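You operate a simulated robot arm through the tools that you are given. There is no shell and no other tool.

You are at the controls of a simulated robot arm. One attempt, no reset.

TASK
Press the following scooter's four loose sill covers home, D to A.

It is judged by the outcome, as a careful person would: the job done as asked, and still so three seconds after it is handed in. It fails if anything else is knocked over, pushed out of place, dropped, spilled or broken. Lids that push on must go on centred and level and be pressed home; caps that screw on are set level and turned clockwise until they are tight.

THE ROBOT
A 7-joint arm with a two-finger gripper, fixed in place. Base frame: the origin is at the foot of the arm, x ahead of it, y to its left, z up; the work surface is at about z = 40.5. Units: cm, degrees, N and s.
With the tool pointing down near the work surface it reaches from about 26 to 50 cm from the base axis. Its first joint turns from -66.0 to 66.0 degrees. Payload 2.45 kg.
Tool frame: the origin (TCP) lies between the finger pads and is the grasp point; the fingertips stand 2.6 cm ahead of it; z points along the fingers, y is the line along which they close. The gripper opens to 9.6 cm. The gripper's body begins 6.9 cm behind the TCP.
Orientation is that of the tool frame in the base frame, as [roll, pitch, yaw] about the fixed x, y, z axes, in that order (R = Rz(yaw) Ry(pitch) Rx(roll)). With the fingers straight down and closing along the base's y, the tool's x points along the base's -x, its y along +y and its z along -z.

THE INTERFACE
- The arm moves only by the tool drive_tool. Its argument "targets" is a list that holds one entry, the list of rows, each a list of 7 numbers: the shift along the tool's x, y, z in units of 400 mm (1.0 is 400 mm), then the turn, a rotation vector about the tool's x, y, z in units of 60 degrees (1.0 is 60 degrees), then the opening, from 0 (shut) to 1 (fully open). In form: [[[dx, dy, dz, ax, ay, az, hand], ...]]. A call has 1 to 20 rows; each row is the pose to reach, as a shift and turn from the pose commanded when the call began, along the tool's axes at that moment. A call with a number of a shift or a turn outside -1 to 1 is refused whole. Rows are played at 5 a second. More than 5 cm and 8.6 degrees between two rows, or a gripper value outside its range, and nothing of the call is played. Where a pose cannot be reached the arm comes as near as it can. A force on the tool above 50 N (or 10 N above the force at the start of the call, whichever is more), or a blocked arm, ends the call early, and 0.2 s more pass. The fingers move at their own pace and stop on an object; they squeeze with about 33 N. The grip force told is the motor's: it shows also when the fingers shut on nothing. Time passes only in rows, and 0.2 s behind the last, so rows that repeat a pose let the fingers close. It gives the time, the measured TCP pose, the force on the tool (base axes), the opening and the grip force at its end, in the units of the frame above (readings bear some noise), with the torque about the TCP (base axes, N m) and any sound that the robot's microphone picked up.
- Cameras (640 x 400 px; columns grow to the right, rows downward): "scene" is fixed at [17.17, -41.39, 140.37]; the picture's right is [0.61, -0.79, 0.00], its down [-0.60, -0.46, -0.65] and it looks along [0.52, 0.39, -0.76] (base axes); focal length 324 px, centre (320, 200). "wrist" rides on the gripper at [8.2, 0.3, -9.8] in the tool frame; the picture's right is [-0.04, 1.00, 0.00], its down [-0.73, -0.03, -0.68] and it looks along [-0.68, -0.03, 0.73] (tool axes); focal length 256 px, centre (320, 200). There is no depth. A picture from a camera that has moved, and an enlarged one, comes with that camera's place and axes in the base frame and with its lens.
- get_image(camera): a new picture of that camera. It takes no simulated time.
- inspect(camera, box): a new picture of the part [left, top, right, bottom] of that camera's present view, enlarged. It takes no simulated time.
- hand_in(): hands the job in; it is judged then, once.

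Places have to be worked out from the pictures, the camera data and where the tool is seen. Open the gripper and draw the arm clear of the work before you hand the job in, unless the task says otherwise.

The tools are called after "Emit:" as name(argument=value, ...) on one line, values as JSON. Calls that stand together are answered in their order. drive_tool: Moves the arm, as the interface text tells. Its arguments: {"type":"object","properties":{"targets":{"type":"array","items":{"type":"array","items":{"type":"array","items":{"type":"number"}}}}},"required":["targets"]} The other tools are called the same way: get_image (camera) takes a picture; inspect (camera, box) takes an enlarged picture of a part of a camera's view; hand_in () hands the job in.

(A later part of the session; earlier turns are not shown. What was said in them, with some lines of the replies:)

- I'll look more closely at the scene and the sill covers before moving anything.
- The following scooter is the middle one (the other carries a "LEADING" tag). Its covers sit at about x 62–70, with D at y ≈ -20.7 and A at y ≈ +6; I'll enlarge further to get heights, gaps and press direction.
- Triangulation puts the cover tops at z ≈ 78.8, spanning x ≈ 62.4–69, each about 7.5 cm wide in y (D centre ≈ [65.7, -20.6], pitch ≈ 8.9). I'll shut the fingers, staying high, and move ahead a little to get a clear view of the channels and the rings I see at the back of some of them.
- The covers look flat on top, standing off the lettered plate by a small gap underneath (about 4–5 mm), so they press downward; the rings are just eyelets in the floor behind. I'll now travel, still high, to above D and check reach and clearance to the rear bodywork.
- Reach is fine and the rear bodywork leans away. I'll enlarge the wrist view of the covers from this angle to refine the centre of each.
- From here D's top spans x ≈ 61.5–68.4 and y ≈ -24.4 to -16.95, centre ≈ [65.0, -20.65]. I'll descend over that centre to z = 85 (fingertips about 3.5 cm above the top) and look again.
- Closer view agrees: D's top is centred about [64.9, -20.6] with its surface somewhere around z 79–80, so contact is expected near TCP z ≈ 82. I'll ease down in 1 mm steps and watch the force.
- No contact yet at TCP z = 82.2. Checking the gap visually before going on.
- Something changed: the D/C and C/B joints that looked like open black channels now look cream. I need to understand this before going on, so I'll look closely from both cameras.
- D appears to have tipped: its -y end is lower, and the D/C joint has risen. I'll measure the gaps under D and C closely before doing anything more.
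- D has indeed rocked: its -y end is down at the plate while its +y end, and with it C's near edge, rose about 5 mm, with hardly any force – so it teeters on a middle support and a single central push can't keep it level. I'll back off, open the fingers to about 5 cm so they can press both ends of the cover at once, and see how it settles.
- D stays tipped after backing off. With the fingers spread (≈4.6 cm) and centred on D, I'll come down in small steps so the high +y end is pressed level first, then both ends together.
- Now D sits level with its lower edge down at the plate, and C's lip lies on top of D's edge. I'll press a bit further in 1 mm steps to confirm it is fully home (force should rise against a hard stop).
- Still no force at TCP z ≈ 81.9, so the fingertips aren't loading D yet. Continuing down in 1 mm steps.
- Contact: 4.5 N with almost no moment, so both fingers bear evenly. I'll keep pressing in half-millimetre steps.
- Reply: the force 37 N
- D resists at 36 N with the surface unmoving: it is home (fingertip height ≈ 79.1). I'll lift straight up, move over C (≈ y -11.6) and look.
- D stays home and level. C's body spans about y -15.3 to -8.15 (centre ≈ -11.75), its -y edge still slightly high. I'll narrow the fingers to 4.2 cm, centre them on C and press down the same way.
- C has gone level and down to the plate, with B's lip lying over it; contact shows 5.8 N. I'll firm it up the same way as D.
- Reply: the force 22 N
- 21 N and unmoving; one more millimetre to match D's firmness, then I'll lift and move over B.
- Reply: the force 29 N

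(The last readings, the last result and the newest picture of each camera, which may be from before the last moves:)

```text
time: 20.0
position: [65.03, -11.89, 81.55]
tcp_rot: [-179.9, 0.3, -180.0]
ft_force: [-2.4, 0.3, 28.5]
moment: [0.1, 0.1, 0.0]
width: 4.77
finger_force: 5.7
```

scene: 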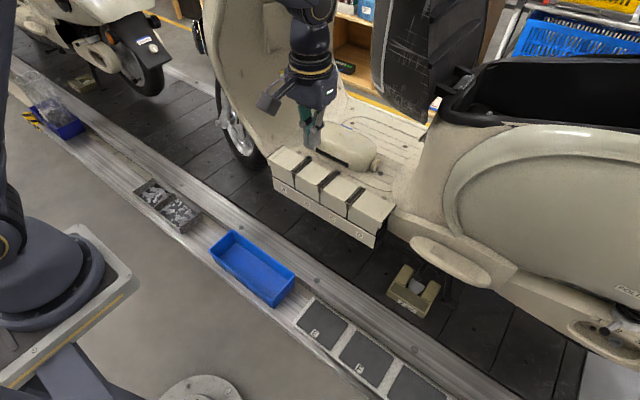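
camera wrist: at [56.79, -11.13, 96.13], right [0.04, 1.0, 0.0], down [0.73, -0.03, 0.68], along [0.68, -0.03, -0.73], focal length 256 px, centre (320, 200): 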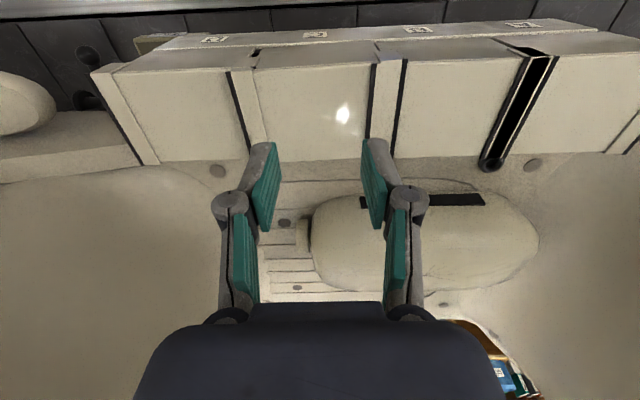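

C is home (28 N against the stop). Lifting straight up and moving over B (≈ y -2.85).

Emit:
drive_tool(targets=[[[0, 0, -0.01, 0, 0, 0, 0.44], [0, 0, -0.05, 0, 0, 0, 0.44], [0, 0, -0.12, 0, 0, 0, 0.44], [0, 0.1, -0.12, 0, 0, 0, 0.44], [0, 0.2, -0.12, 0, 0, 0, 0.44], [0, 0.2225, -0.12, 0, 0, 0, 0.44], [0, 0.2225, -0.12, 0, 0, 0, 0.44]]])

Emit:
get_image(camera="wrist")

Emit:
inspect(camera="wrist", box=[160, 20, 480, 200])

Emit:
inspect(camera="scene", box=[262, 135, 402, 255])

```text
time: 21.6
position: [65.16, -2.91, 86.24]
tcp_rot: [-180.0, 0.0, 180.0]
ft_force: [0.0, 0.2, 0.3]
moment: [0.0, 0.01, 0.01]
width: 4.21
finger_force: 0.0
```

```text
taken
camera wrist: at [56.94, -2.5, 95.95], right [0.04, 1.0, 0.0], down [0.73, -0.03, 0.68], along [0.68, -0.03, -0.73], focal length 256 px, centre (320, 200)
```

wrist: 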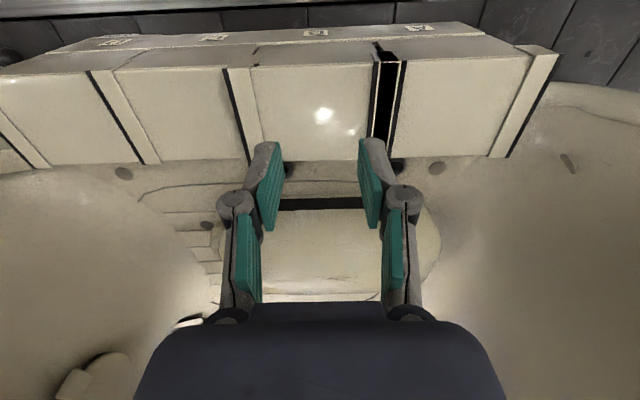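

```text
2.00 times, centred on (320, 110) of wrist
camera zoom: at [56.94, -2.5, 95.95], right [0.04, 1.0, 0.0], down [0.73, -0.03, 0.68], along [0.68, -0.03, -0.73], focal length 512 px, centre (320, 380)
```

zoom: 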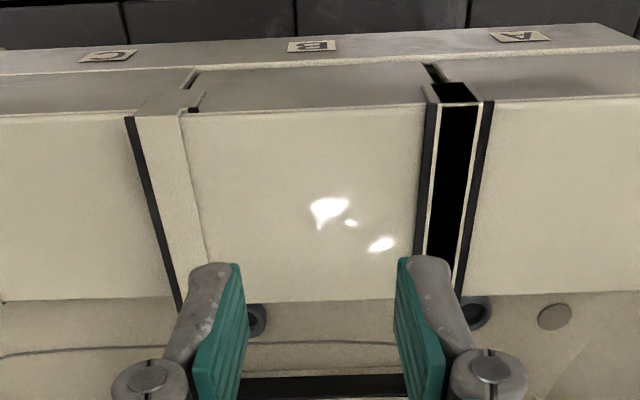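

```text
3.33 times, centred on (332, 195) of scene
camera zoom: at [17.17, -41.38, 140.37], right [0.61, -0.79, 0.0], down [-0.6, -0.46, -0.65], along [0.52, 0.39, -0.76], focal length 1082 px, centre (280, 217)
```

zoom: 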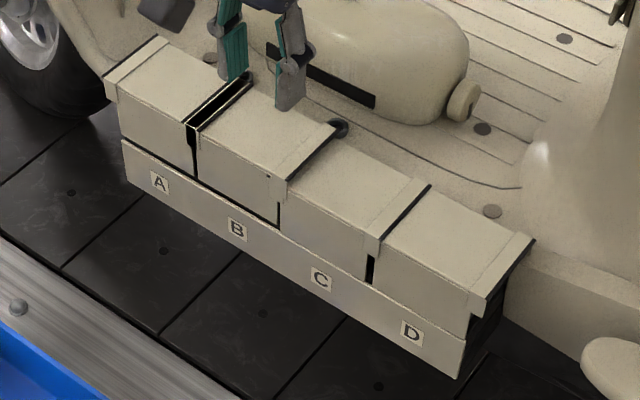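

C and D remain home. B's centre averages to y ≈ -2.95, still standing off the plate; same two-finger press on B.

Emit:
drive_tool(targets=[[[0, -0.0025, 0.03, 0, 0, 0, 0.44], [0, -0.0025, 0.06, 0, 0, 0, 0.44], [0, -0.0025, 0.08, 0, 0, 0, 0.44], [0, -0.0025, 0.085, 0, 0, 0, 0.44], [0, -0.0025, 0.09, 0, 0, 0, 0.44], [0, -0.0025, 0.0925, 0, 0, 0, 0.44], [0, -0.0025, 0.095, 0, 0, 0, 0.44], [0, -0.0025, 0.0975, 0, 0, 0, 0.44], [0, -0.0025, 0.1, 0, 0, 0, 0.44], [0, -0.0025, 0.1025, 0, 0, 0, 0.44], [0, -0.0025, 0.105, 0, 0, 0, 0.44], [0, -0.0025, 0.1075, 0, 0, 0, 0.44], [0, -0.0025, 0.11, 0, 0, 0, 0.44], [0, -0.0025, 0.1125, 0, 0, 0, 0.44], [0, -0.0025, 0.1125, 0, 0, 0, 0.44]]])

Emit:
inspect(camera="scene", box=[270, 140, 370, 230])

Emit:
inspect(camera="wrist", box=[160, 20, 480, 200])

```text
time: 24.8
position: [64.9, -3.05, 81.76]
tcp_rot: [-180.0, 0.0, 180.0]
ft_force: [-3.7, 1.0, 7.8]
moment: [0.03, 0.07, 0.04]
width: 4.32
finger_force: 0.5
```

```text
4.44 times, centred on (320, 185) of scene
camera zoom: at [17.14, -41.38, 140.38], right [0.61, -0.79, 0.0], down [-0.6, -0.46, -0.65], along [0.52, 0.39, -0.76], focal length 1442 px, centre (320, 267)
```

zoom: 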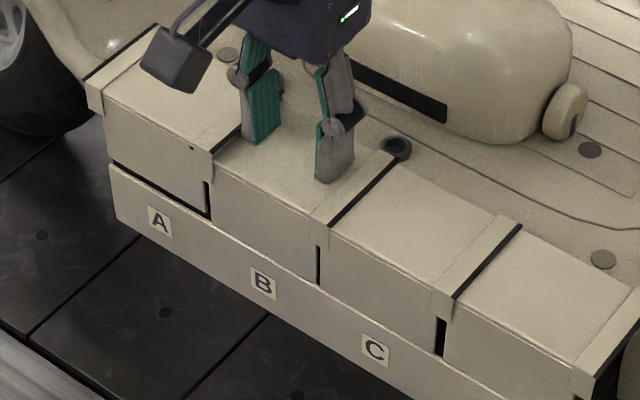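

```text
2.00 times, centred on (320, 110) of wrist
camera zoom: at [56.84, -2.63, 91.48], right [0.04, 1.0, 0.0], down [0.73, -0.03, 0.68], along [0.68, -0.03, -0.73], focal length 512 px, centre (320, 380)
```

zoom: 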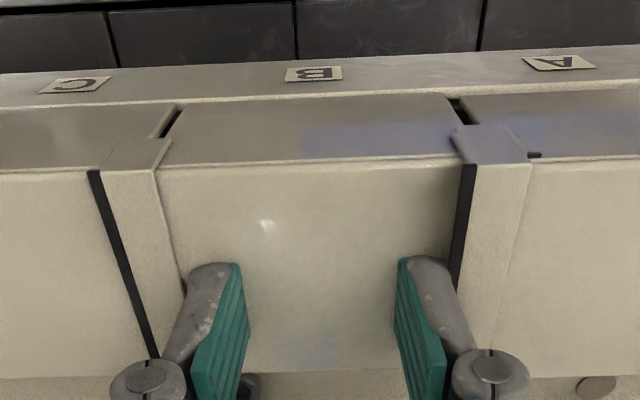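

B is down level with A's lip over its edge, 7.8 N contact. Firming it up by about 2.5 mm of commanded travel, as for C and D.

Emit:
drive_tool(targets=[[[0, 0, 0.00125, 0, 0, 0, 0.44], [0, 0, 0.0025, 0, 0, 0, 0.44], [0, 0, 0.00375, 0, 0, 0, 0.44], [0, 0, 0.005, 0, 0, 0, 0.44], [0, 0, 0.00625, 0, 0, 0, 0.44], [0, 0, 0.00725, 0, 0, 0, 0.44], [0, 0, 0.00725, 0, 0, 0, 0.44]]])

Emit:
inspect(camera="scene", box=[270, 140, 370, 230])

```text
time: 26.4
position: [65.08, -3.12, 81.71]
tcp_rot: [179.9, 0.3, 180.0]
ft_force: [-10.6, -2.7, 47.4]
moment: [-0.17, 0.33, 0.05]
width: 4.03
finger_force: 15.4
```

```text
4.44 times, centred on (320, 185) of scene
camera zoom: at [17.05, -41.38, 140.39], right [0.61, -0.79, 0.0], down [-0.6, -0.46, -0.65], along [0.52, 0.39, -0.76], focal length 1442 px, centre (320, 267)
```

zoom: 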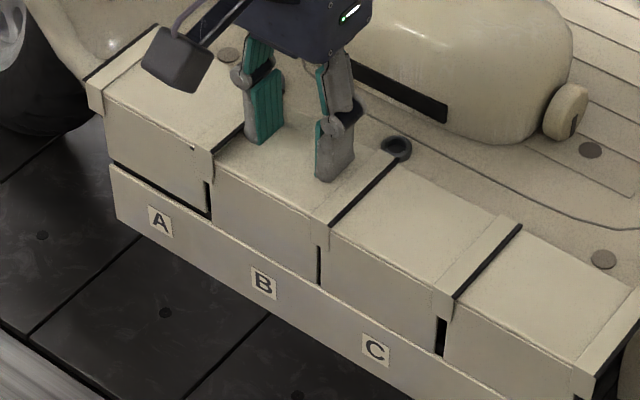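

B is hard against its stop (47 N). Lifting and moving over A (≈ y 6).

Emit:
drive_tool(targets=[[[0, 0, -0.01, 0, 0, 0, 0.44], [0, 0, -0.05, 0, 0, 0, 0.44], [0, 0, -0.12, 0, 0, 0, 0.44], [0, 0.1, -0.12, 0, 0, 0, 0.44], [0, 0.2, -0.12, 0, 0, 0, 0.44], [0, 0.224, -0.12, 0, 0, 0, 0.44], [0, 0.224, -0.12, 0, 0, 0, 0.44]]])

Emit:
get_image(camera="wrist")

Emit:
inspect(camera="wrist", box=[160, 20, 480, 200])

Emit:
inspect(camera="scene", box=[262, 135, 402, 255])

```text
time: 28.0
position: [65.05, 5.92, 86.27]
tcp_rot: [180.0, 0.0, 179.9]
ft_force: [-0.2, 0.0, 0.6]
moment: [-0.02, 0.04, 0.02]
width: 4.2
finger_force: 0.0
```

```text
taken
camera wrist: at [56.94, 6.37, 95.96], right [0.04, 1.0, 0.0], down [0.73, -0.03, 0.68], along [0.68, -0.03, -0.73], focal length 256 px, centre (320, 200)
```

wrist: 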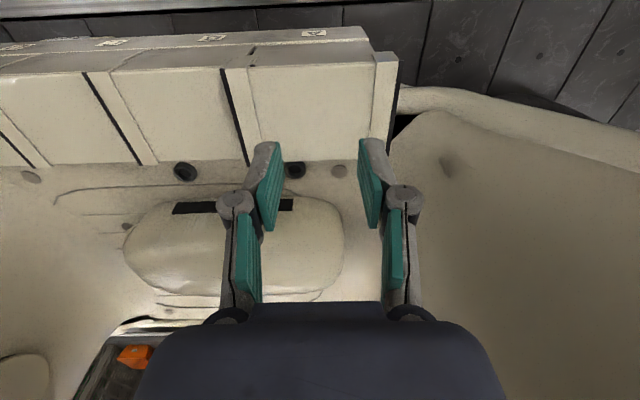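

```text
2.00 times, centred on (320, 110) of wrist
camera zoom: at [56.94, 6.37, 95.96], right [0.04, 1.0, 0.0], down [0.73, -0.03, 0.68], along [0.68, -0.03, -0.73], focal length 512 px, centre (320, 380)
```

zoom: 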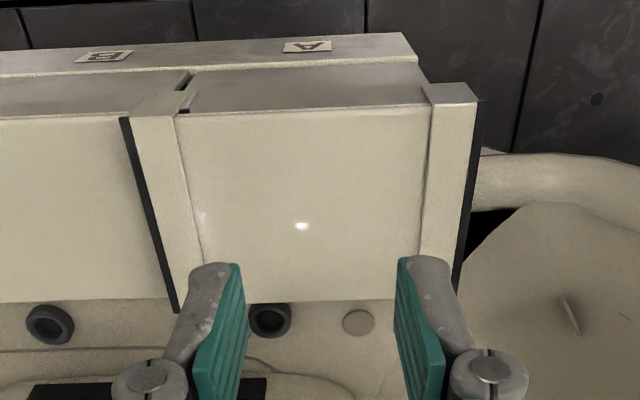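

```text
3.33 times, centred on (332, 195) of scene
camera zoom: at [17.17, -41.38, 140.37], right [0.61, -0.79, 0.0], down [-0.6, -0.46, -0.65], along [0.52, 0.39, -0.76], focal length 1082 px, centre (280, 217)
```

zoom: 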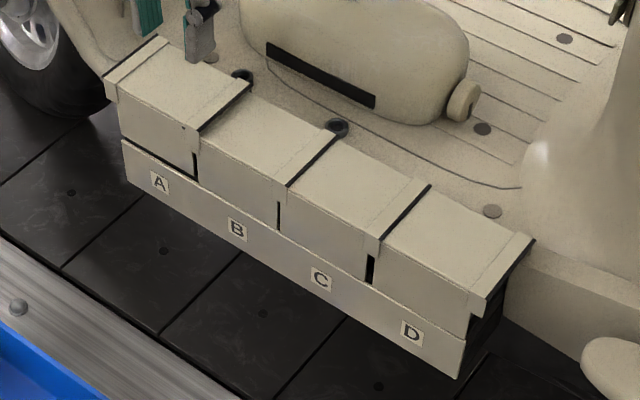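

D, C and B are home; A is the last, centre ≈ y 5.67 and the leg shield is well clear (y > 13). Same two-finger press on A.

Emit:
drive_tool(targets=[[[0, -0.0075, 0.03, 0, 0, 0, 0.44], [0, -0.0075, 0.06, 0, 0, 0, 0.44], [0, -0.0075, 0.08, 0, 0, 0, 0.44], [0, -0.0075, 0.085, 0, 0, 0, 0.44], [0, -0.0075, 0.09, 0, 0, 0, 0.44], [0, -0.0075, 0.0925, 0, 0, 0, 0.44], [0, -0.0075, 0.095, 0, 0, 0, 0.44], [0, -0.0075, 0.0975, 0, 0, 0, 0.44], [0, -0.0075, 0.1, 0, 0, 0, 0.44], [0, -0.0075, 0.1025, 0, 0, 0, 0.44], [0, -0.0075, 0.105, 0, 0, 0, 0.44], [0, -0.0075, 0.1075, 0, 0, 0, 0.44], [0, -0.0075, 0.11, 0, 0, 0, 0.44], [0, -0.0075, 0.1125, 0, 0, 0, 0.44], [0, -0.0075, 0.1125, 0, 0, 0, 0.44]]])

Emit:
inspect(camera="scene", box=[255, 130, 355, 220])

Emit:
inspect(camera="wrist", box=[160, 20, 480, 200])

```text
time: 31.2
position: [65.1, 5.59, 81.81]
tcp_rot: [179.9, 0.0, -180.0]
ft_force: [0.0, 0.1, -0.8]
moment: [0.01, 0.0, -0.03]
width: 4.21
finger_force: 0.0
```

```text
4.44 times, centred on (305, 175) of scene
camera zoom: at [17.17, -41.39, 140.37], right [0.61, -0.79, 0.0], down [-0.6, -0.46, -0.65], along [0.52, 0.39, -0.76], focal length 1442 px, centre (387, 311)
```

zoom: 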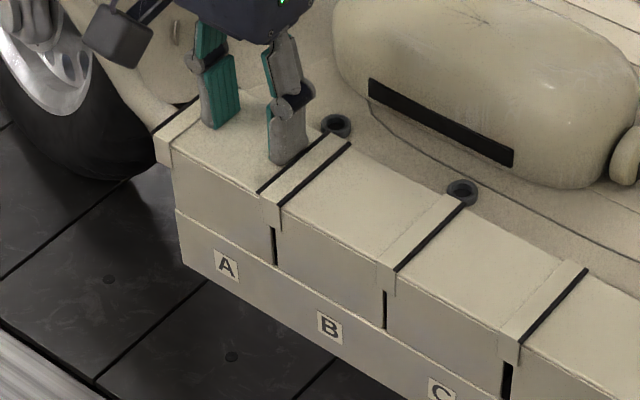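

```text
2.00 times, centred on (320, 110) of wrist
camera zoom: at [56.88, 6.01, 91.53], right [0.04, 1.0, 0.0], down [0.73, -0.03, 0.68], along [0.68, -0.03, -0.73], focal length 512 px, centre (320, 380)
```

zoom: 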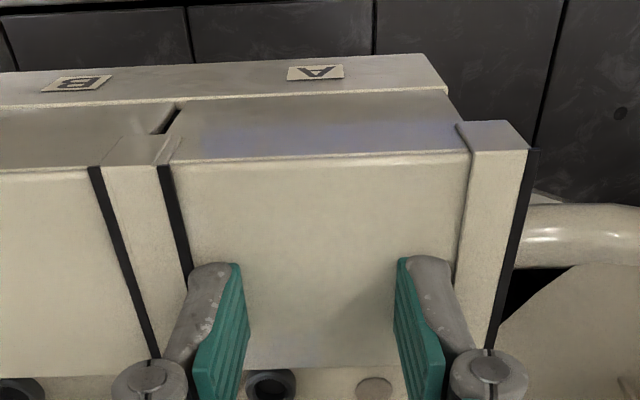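

A has dropped level to the plate with no load yet; the A/B strip shows black lines on both sides, so I'll press on firmly and then check that joint.

Emit:
drive_tool(targets=[[[0, 0, 0.00125, 0, 0, 0, 0.44], [0, 0, 0.0025, 0, 0, 0, 0.44], [0, 0, 0.00375, 0, 0, 0, 0.44], [0, 0, 0.005, 0, 0, 0, 0.44], [0, 0, 0.005, 0, 0, 0, 0.44]]])

Emit:
inspect(camera="scene", box=[262, 140, 332, 205])

Emit:
inspect(camera="wrist", box=[160, 20, 480, 200])

```text
time: 32.4
position: [65.06, 5.56, 81.57]
tcp_rot: [179.9, 0.2, 180.0]
ft_force: [0.7, -0.8, 15.4]
moment: [-0.02, 0.07, 0.01]
width: 4.42
finger_force: 3.4
```

```text
6.15 times, centred on (297, 172) of scene
camera zoom: at [17.14, -41.39, 140.37], right [0.61, -0.79, 0.0], down [-0.6, -0.46, -0.65], along [0.52, 0.39, -0.76], focal length 1997 px, centre (462, 369)
```

zoom: 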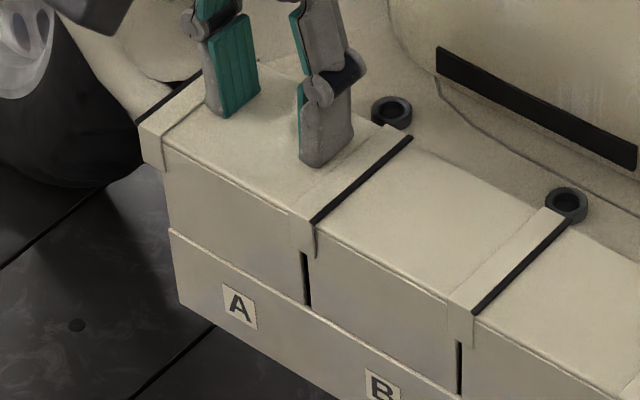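

```text
2.00 times, centred on (320, 110) of wrist
camera zoom: at [56.89, 6.01, 91.42], right [0.04, 1.0, 0.0], down [0.73, -0.03, 0.68], along [0.68, -0.03, -0.73], focal length 512 px, centre (320, 380)
```

zoom: 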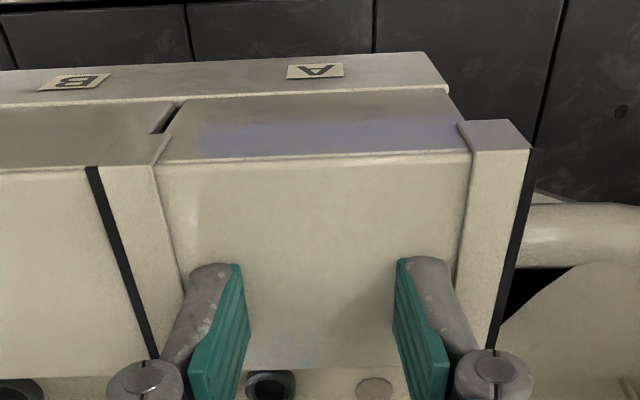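

With 15 N on it the A/B joint now matches the others (single line on the B side). A little further to match the firmness used on the rest.

Emit:
drive_tool(targets=[[[0, 0, 0.00125, 0, 0, 0, 0.44], [0, 0, 0.0025, 0, 0, 0, 0.44], [0, 0, 0.00325, 0, 0, 0, 0.44], [0, 0, 0.00325, 0, 0, 0, 0.44]]])

```text
time: 33.4
position: [65.08, 5.59, 81.62]
tcp_rot: [-179.9, 0.2, -180.0]
ft_force: [1.2, 0.5, 26.9]
moment: [-0.03, 0.05, 0.03]
width: 4.77
finger_force: 9.3
```

A now resists at 27 N at the same height as the others. I'll lift off straight up and inspect all four covers.

Emit:
drive_tool(targets=[[[0, 0, -0.01, 0, 0, 0, 0.44], [0, 0, -0.05, 0, 0, 0, 0.44], [0, 0, -0.12, 0, 0, 0, 0.44], [0, 0, -0.22, 0, 0, 0, 0.44], [0.1, 0, -0.3, 0, 0, 0, 0.44], [0.2, 0, -0.36, 0, 0, 0, 0.44], [0.3, 0, -0.42, 0, 0, 0, 0.44], [0.35, -0.08, -0.5, 0, 0, 0, 0.44], [0.4, -0.16, -0.55, 0, 0, 0, 0.44], [0.4, -0.16, -0.55, 0, 0, 0, 0.44]]])

Emit:
get_image(camera="wrist")

Emit:
get_image(camera="scene")

Emit:
inspect(camera="scene", box=[262, 140, 342, 205])

Emit:
inspect(camera="scene", box=[320, 170, 400, 250])

```text
refused: row 5 steps farther than a row can; nothing moved
```

```text
taken
camera wrist: at [56.89, 6.01, 91.3], right [0.04, 1.0, 0.0], down [0.73, -0.03, 0.68], along [0.68, -0.03, -0.73], focal length 256 px, centre (320, 200)
```

wrist: 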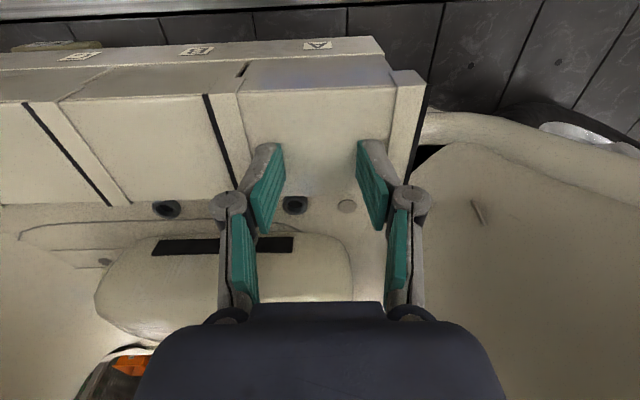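

```text
taken
```

scene: 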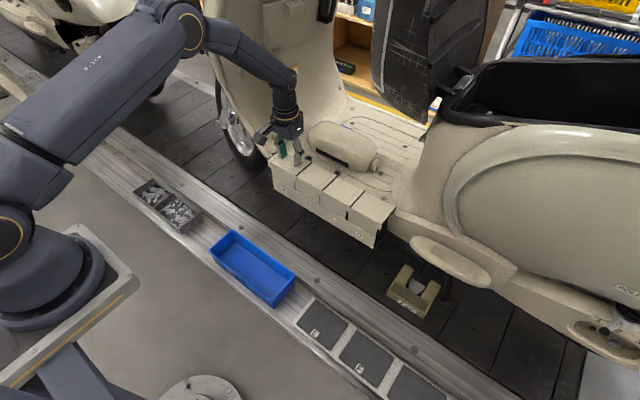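

```text
6.15 times, centred on (302, 172) of scene
camera zoom: at [17.11, -41.39, 140.38], right [0.61, -0.79, 0.0], down [-0.6, -0.46, -0.65], along [0.52, 0.39, -0.76], focal length 1997 px, centre (431, 369)
```

zoom: 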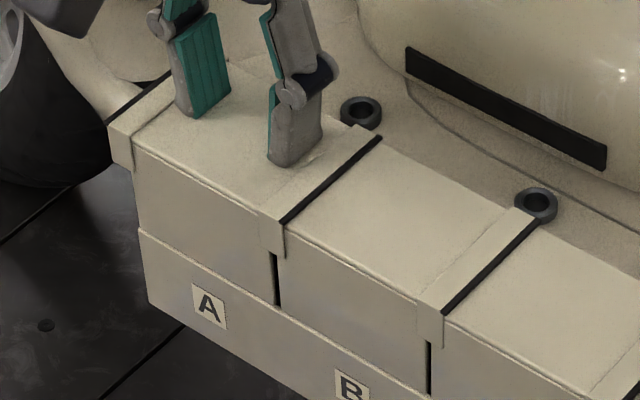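

```text
5.00 times, centred on (360, 210) of scene
camera zoom: at [17.11, -41.39, 140.38], right [0.61, -0.79, 0.0], down [-0.6, -0.46, -0.65], along [0.52, 0.39, -0.76], focal length 1622 px, centre (120, 150)
```

zoom: 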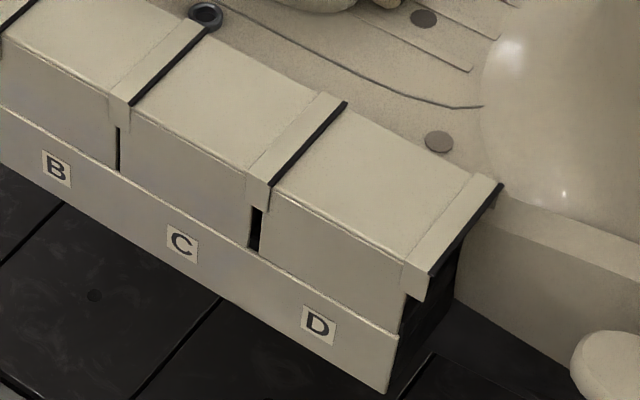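

The move was refused because one row was too long, so nothing moved. Lifting again with shorter steps, then I'll examine all four, particularly the D/C gap.

Emit:
drive_tool(targets=[[[0, 0, -0.01, 0, 0, 0, 0.44], [0, 0, -0.05, 0, 0, 0, 0.44], [0, 0, -0.12, 0, 0, 0, 0.44], [0, 0, -0.22, 0, 0, 0, 0.44], [0.08, 0, -0.3, 0, 0, 0, 0.44], [0.16, 0, -0.38, 0, 0, 0, 0.44], [0.24, 0, -0.46, 0, 0, 0, 0.44], [0.3, -0.06, -0.54, 0, 0, 0, 0.44], [0.3, -0.14, -0.55, 0, 0, 0, 0.44], [0.3, -0.14, -0.55, 0, 0, 0, 0.44]]])

Emit:
get_image(camera="wrist")

Emit:
inspect(camera="scene", box=[262, 140, 342, 205])

Emit:
inspect(camera="scene", box=[330, 170, 400, 250])

```text
time: 35.6
position: [53.03, 0.07, 103.47]
tcp_rot: [-179.9, 0.0, -180.0]
ft_force: [-0.6, 0.5, -0.1]
moment: [-0.02, -0.02, 0.0]
width: 4.21
finger_force: 0.1
```

```text
taken
camera wrist: at [44.87, 0.41, 113.2], right [0.04, 1.0, 0.0], down [0.73, -0.03, 0.68], along [0.68, -0.03, -0.73], focal length 256 px, centre (320, 200)
```

wrist: 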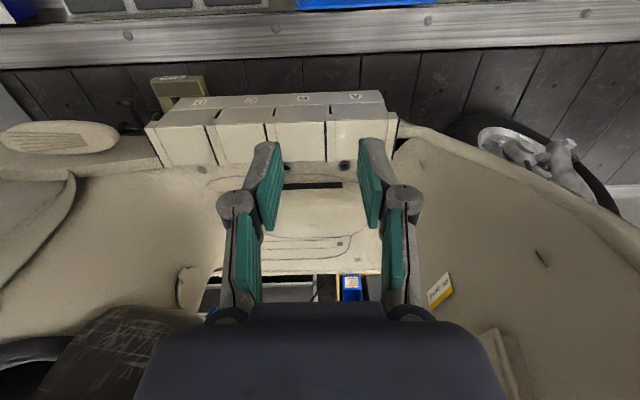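

```text
6.15 times, centred on (302, 172) of scene
camera zoom: at [17.16, -41.39, 140.37], right [0.61, -0.79, 0.0], down [-0.6, -0.46, -0.65], along [0.52, 0.39, -0.76], focal length 1997 px, centre (431, 369)
```

zoom: 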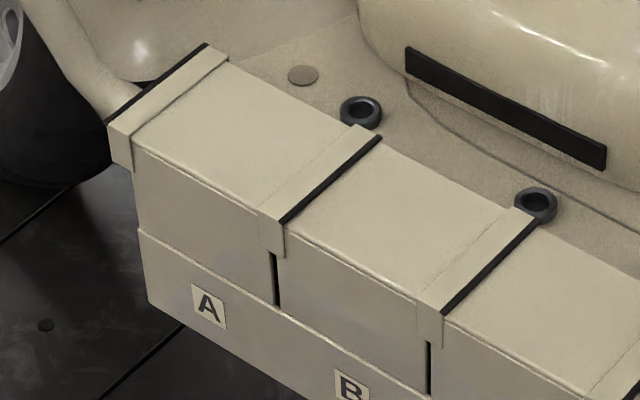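

```text
5.00 times, centred on (365, 210) of scene
camera zoom: at [17.16, -41.39, 140.37], right [0.61, -0.79, 0.0], down [-0.6, -0.46, -0.65], along [0.52, 0.39, -0.76], focal length 1622 px, centre (95, 150)
```

zoom: 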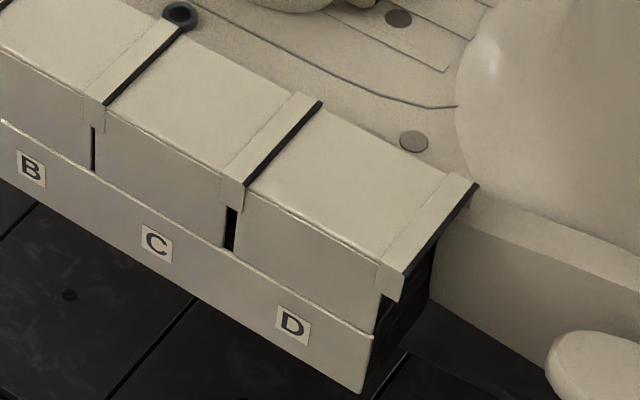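

All four look down on the plate with lips lapping in order. I'll zoom in on the D/C gap, the lower edges and the tops to verify that each is centred, level and flush.

Emit:
inspect(camera="scene", box=[340, 195, 395, 245])

Emit:
inspect(camera="scene", box=[300, 175, 355, 225])

Emit:
inspect(camera="scene", box=[265, 150, 320, 200])

Emit:
inspect(camera="wrist", box=[140, 85, 400, 175])

```text
8.00 times, centred on (368, 220) of scene
camera zoom: at [17.16, -41.39, 140.37], right [0.61, -0.79, 0.0], down [-0.6, -0.46, -0.65], along [0.52, 0.39, -0.76], focal length 2596 px, centre (-60, 40)
```

zoom: 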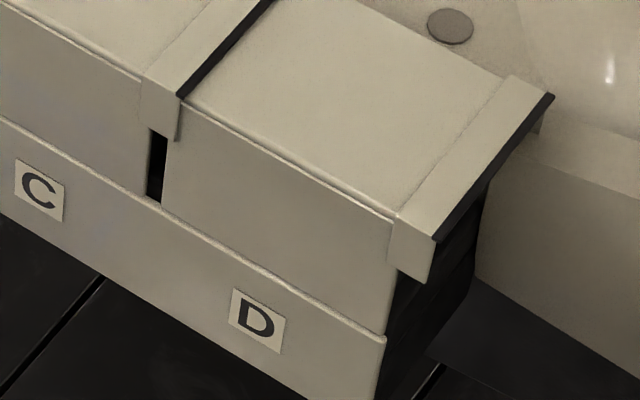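

```text
8.00 times, centred on (328, 200) of scene
camera zoom: at [17.16, -41.39, 140.37], right [0.61, -0.79, 0.0], down [-0.6, -0.46, -0.65], along [0.52, 0.39, -0.76], focal length 2596 px, centre (260, 200)
```

zoom: 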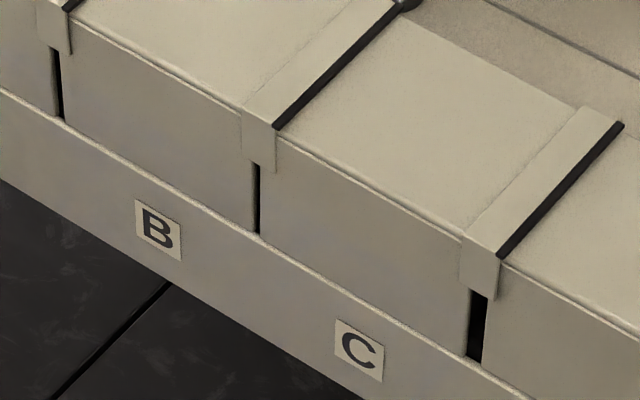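

```text
8.00 times, centred on (292, 175) of scene
camera zoom: at [17.16, -41.39, 140.37], right [0.61, -0.79, 0.0], down [-0.6, -0.46, -0.65], along [0.52, 0.39, -0.76], focal length 2596 px, centre (540, 400)
```

zoom: 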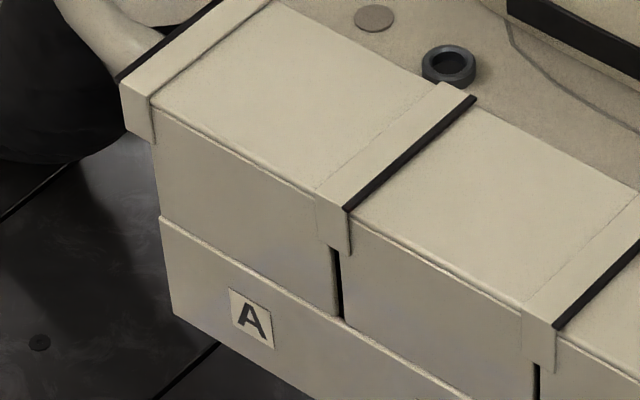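

```text
2.46 times, centred on (270, 130) of wrist
camera zoom: at [44.87, 0.41, 113.2], right [0.04, 1.0, 0.0], down [0.73, -0.03, 0.68], along [0.68, -0.03, -0.73], focal length 630 px, centre (443, 372)
```

zoom: 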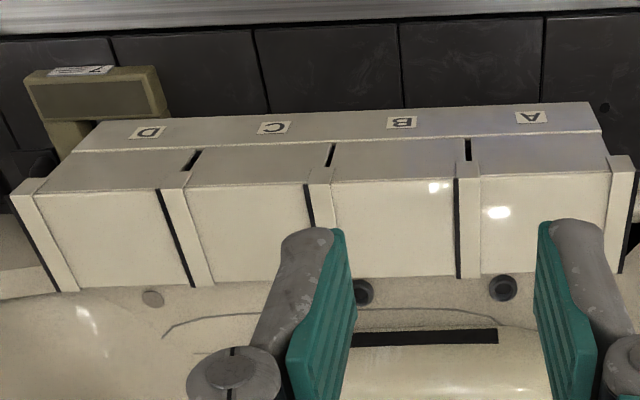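

The tops look even; the D/C gap looks slightly wider than the others, so I'll bring the wrist camera down in front of the covers (clear of them, x ≈ 52) for a closer frontal look at seating.

Emit:
drive_tool(targets=[[[0.005, -0.08, 0.067, 0, 0, 0, 0.2], [0.01, -0.16, 0.134, 0, 0, 0, 0], [0.015, -0.24, 0.2, 0, 0, 0, 0], [0.02, -0.32, 0.267, 0, 0, 0, 0], [0.025, -0.4, 0.335, 0, 0, 0, 0], [0.025, -0.4, 0.335, 0, 0, 0, 0]]])

Emit:
get_image(camera="wrist")

Emit:
inspect(camera="wrist", box=[200, 60, 440, 200])

Emit:
inspect(camera="wrist", box=[400, 60, 640, 200])

```text
time: 37.0
position: [51.88, -15.89, 89.97]
tcp_rot: [-180.0, 0.0, -180.0]
ft_force: [-0.3, -0.1, -0.2]
moment: [-0.03, 0.0, 0.02]
width: 0.0
finger_force: 28.7
```

```text
taken
camera wrist: at [43.72, -15.44, 99.74], right [0.04, 1.0, 0.0], down [0.73, -0.03, 0.68], along [0.68, -0.03, -0.73], focal length 256 px, centre (320, 200)
```

wrist: 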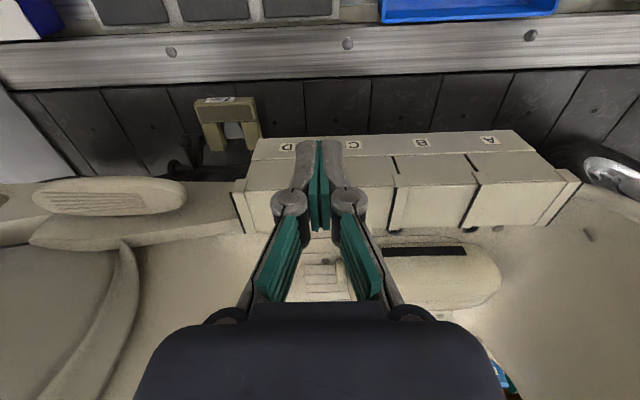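

```text
2.67 times, centred on (320, 130) of wrist
camera zoom: at [43.72, -15.44, 99.74], right [0.04, 1.0, 0.0], down [0.73, -0.03, 0.68], along [0.68, -0.03, -0.73], focal length 683 px, centre (320, 387)
```

zoom: 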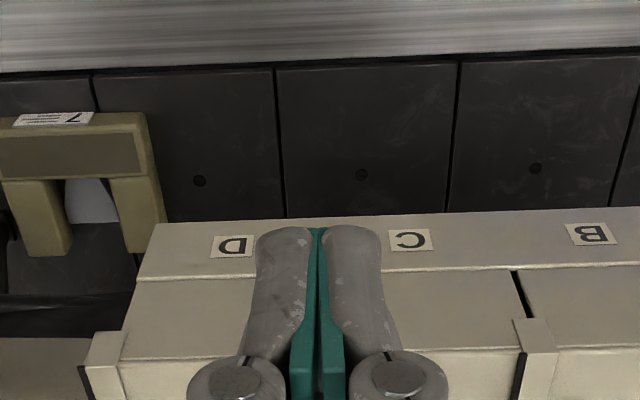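

```text
2.67 times, centred on (520, 130) of wrist
camera zoom: at [43.72, -15.44, 99.74], right [0.04, 1.0, 0.0], down [0.73, -0.03, 0.68], along [0.68, -0.03, -0.73], focal length 683 px, centre (-213, 387)
```

zoom: 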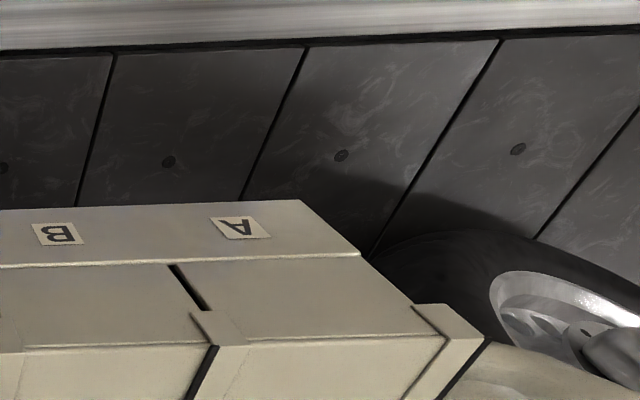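

A and B are tight to the plate with no step. The fingers hide the C/D gap, so I'll shift 9 cm to +y to see it.

Emit:
drive_tool(targets=[[[0, 0.1, 0, 0, 0, 0, 0], [0, 0.2, 0, 0, 0, 0, 0], [0, 0.225, 0, 0, 0, 0, 0], [0, 0.225, 0, 0, 0, 0, 0]]])

Emit:
inspect(camera="wrist", box=[130, 90, 310, 200])

Emit:
inspect(camera="wrist", box=[330, 90, 530, 210])

```text
time: 38.0
position: [51.91, -6.85, 90.01]
tcp_rot: [180.0, 0.0, 180.0]
ft_force: [0.2, -1.0, -0.5]
moment: [0.0, 0.0, 0.02]
width: 0.0
finger_force: 28.4
```

```text
3.56 times, centred on (220, 145) of wrist
camera zoom: at [43.76, -6.4, 99.72], right [0.04, 1.0, 0.0], down [0.73, -0.03, 0.68], along [0.68, -0.03, -0.73], focal length 910 px, centre (676, 396)
```

zoom: 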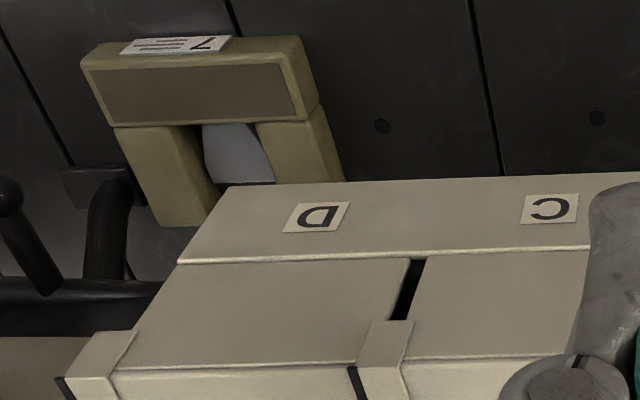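

```text
3.20 times, centred on (430, 150) of wrist
camera zoom: at [43.76, -6.4, 99.72], right [0.04, 1.0, 0.0], down [0.73, -0.03, 0.68], along [0.68, -0.03, -0.73], focal length 819 px, centre (-32, 360)
```

zoom: 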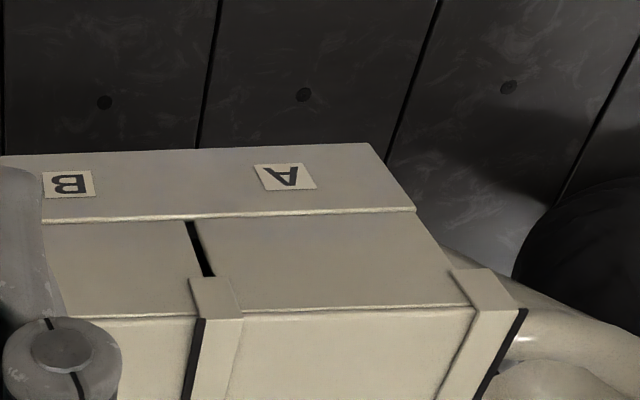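

Frontal view confirms it: D's outer edge lines up with the plate end just as A's does, all lower edges sit on the plate, and the gaps are even to within a millimetre or two. I'll draw the arm back up clear and open the gripper.

Emit:
drive_tool(targets=[[[0.032, -0.02, -0.0675, 0, 0, 0, 0], [0.064, -0.06, -0.135, 0, 0, 0, 0], [0.096, -0.12, -0.2, 0, 0, 0, 0.3], [0.128, -0.18, -0.27, 0, 0, 0, 0.7], [0.16, -0.25, -0.3375, 0, 0, 0, 1], [0.16, -0.25, -0.3375, 0, 0, 0, 1], [0.16, -0.25, -0.3375, 0, 0, 0, 1], [0.16, -0.25, -0.3375, 0, 0, 0, 1], [0.16, -0.25, -0.3375, 0, 0, 0, 1], [0.16, -0.25, -0.3375, 0, 0, 0, 1], [0.16, -0.25, -0.3375, 0, 0, 0, 1]]])

Emit:
get_image(camera="scene")

Emit:
inspect(camera="wrist", box=[250, 100, 530, 290])

Emit:
inspect(camera="scene", box=[240, 130, 420, 260])

```text
time: 40.4
position: [45.47, -17.02, 103.48]
tcp_rot: [-179.9, 0.1, 180.0]
ft_force: [0.0, 0.0, 0.0]
moment: [0.04, 0.0, -0.02]
width: 9.6
finger_force: 0.0
```

```text
taken
```

scene: 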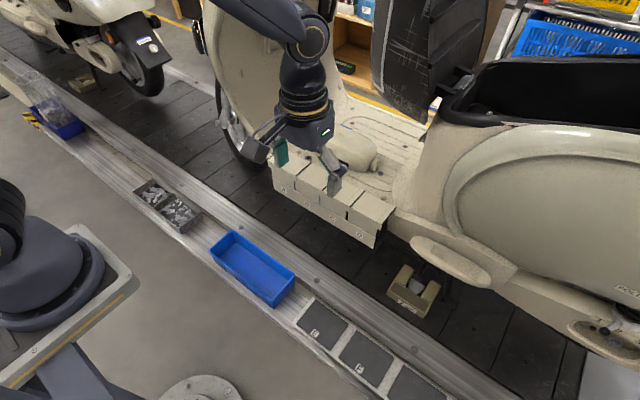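

```text
2.11 times, centred on (390, 195) of wrist
camera zoom: at [37.3, -16.63, 113.17], right [0.04, 1.0, 0.0], down [0.73, -0.03, 0.68], along [0.68, -0.03, -0.73], focal length 539 px, centre (173, 210)
```

zoom: 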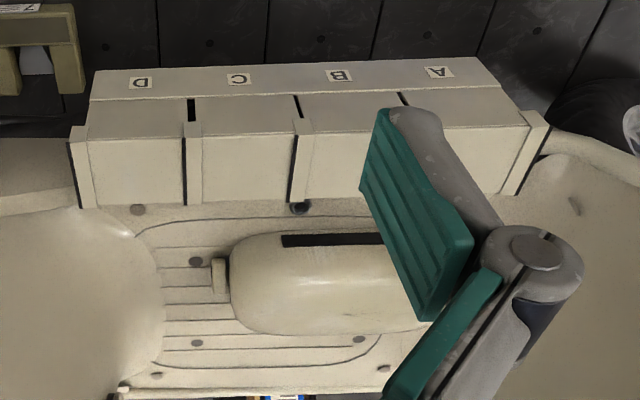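

```text
3.08 times, centred on (330, 195) of scene
camera zoom: at [17.17, -41.39, 140.37], right [0.61, -0.79, 0.0], down [-0.6, -0.46, -0.65], along [0.52, 0.39, -0.76], focal length 998 px, centre (289, 215)
```

zoom: 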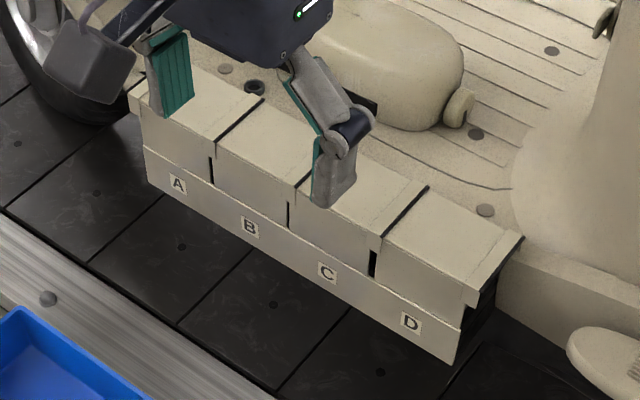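

All four covers on the following scooter remain level and down on the plate, lapped in order D→A. Nothing else has moved, and the gripper is open with the arm clear. Handing in.

Emit:
hand_in()

```text
The job is handed in.
```

I pressed all four sill covers on the following scooter home, in the order D, C, B, A, and handed the job in. I haven't been told the verdict.

- **Seating:** every cover met a hard stop at about the same height, under 27 to 47 N. The final pictures show them level, with their lower edges on the lettered plate and each lip lapping over the cover pressed before it.
- **D tipped at first:** my first push, with the fingers shut, rocked D and lifted the near edge of C. I backed off, spread the fingers to press both ends at once, and D went down level. I pressed the other three the same way.
- **D/C gap:** it looks slightly wider than the other two, by a millimetre or two. D's outer edge still lines up with the end of the plate, as A's does at the other end.
- **No click:** the microphone reported no sound at any point, so I judged "home" by force and by eye.

The gripper is open, the arm is clear of the work, and I saw nothing else moved.
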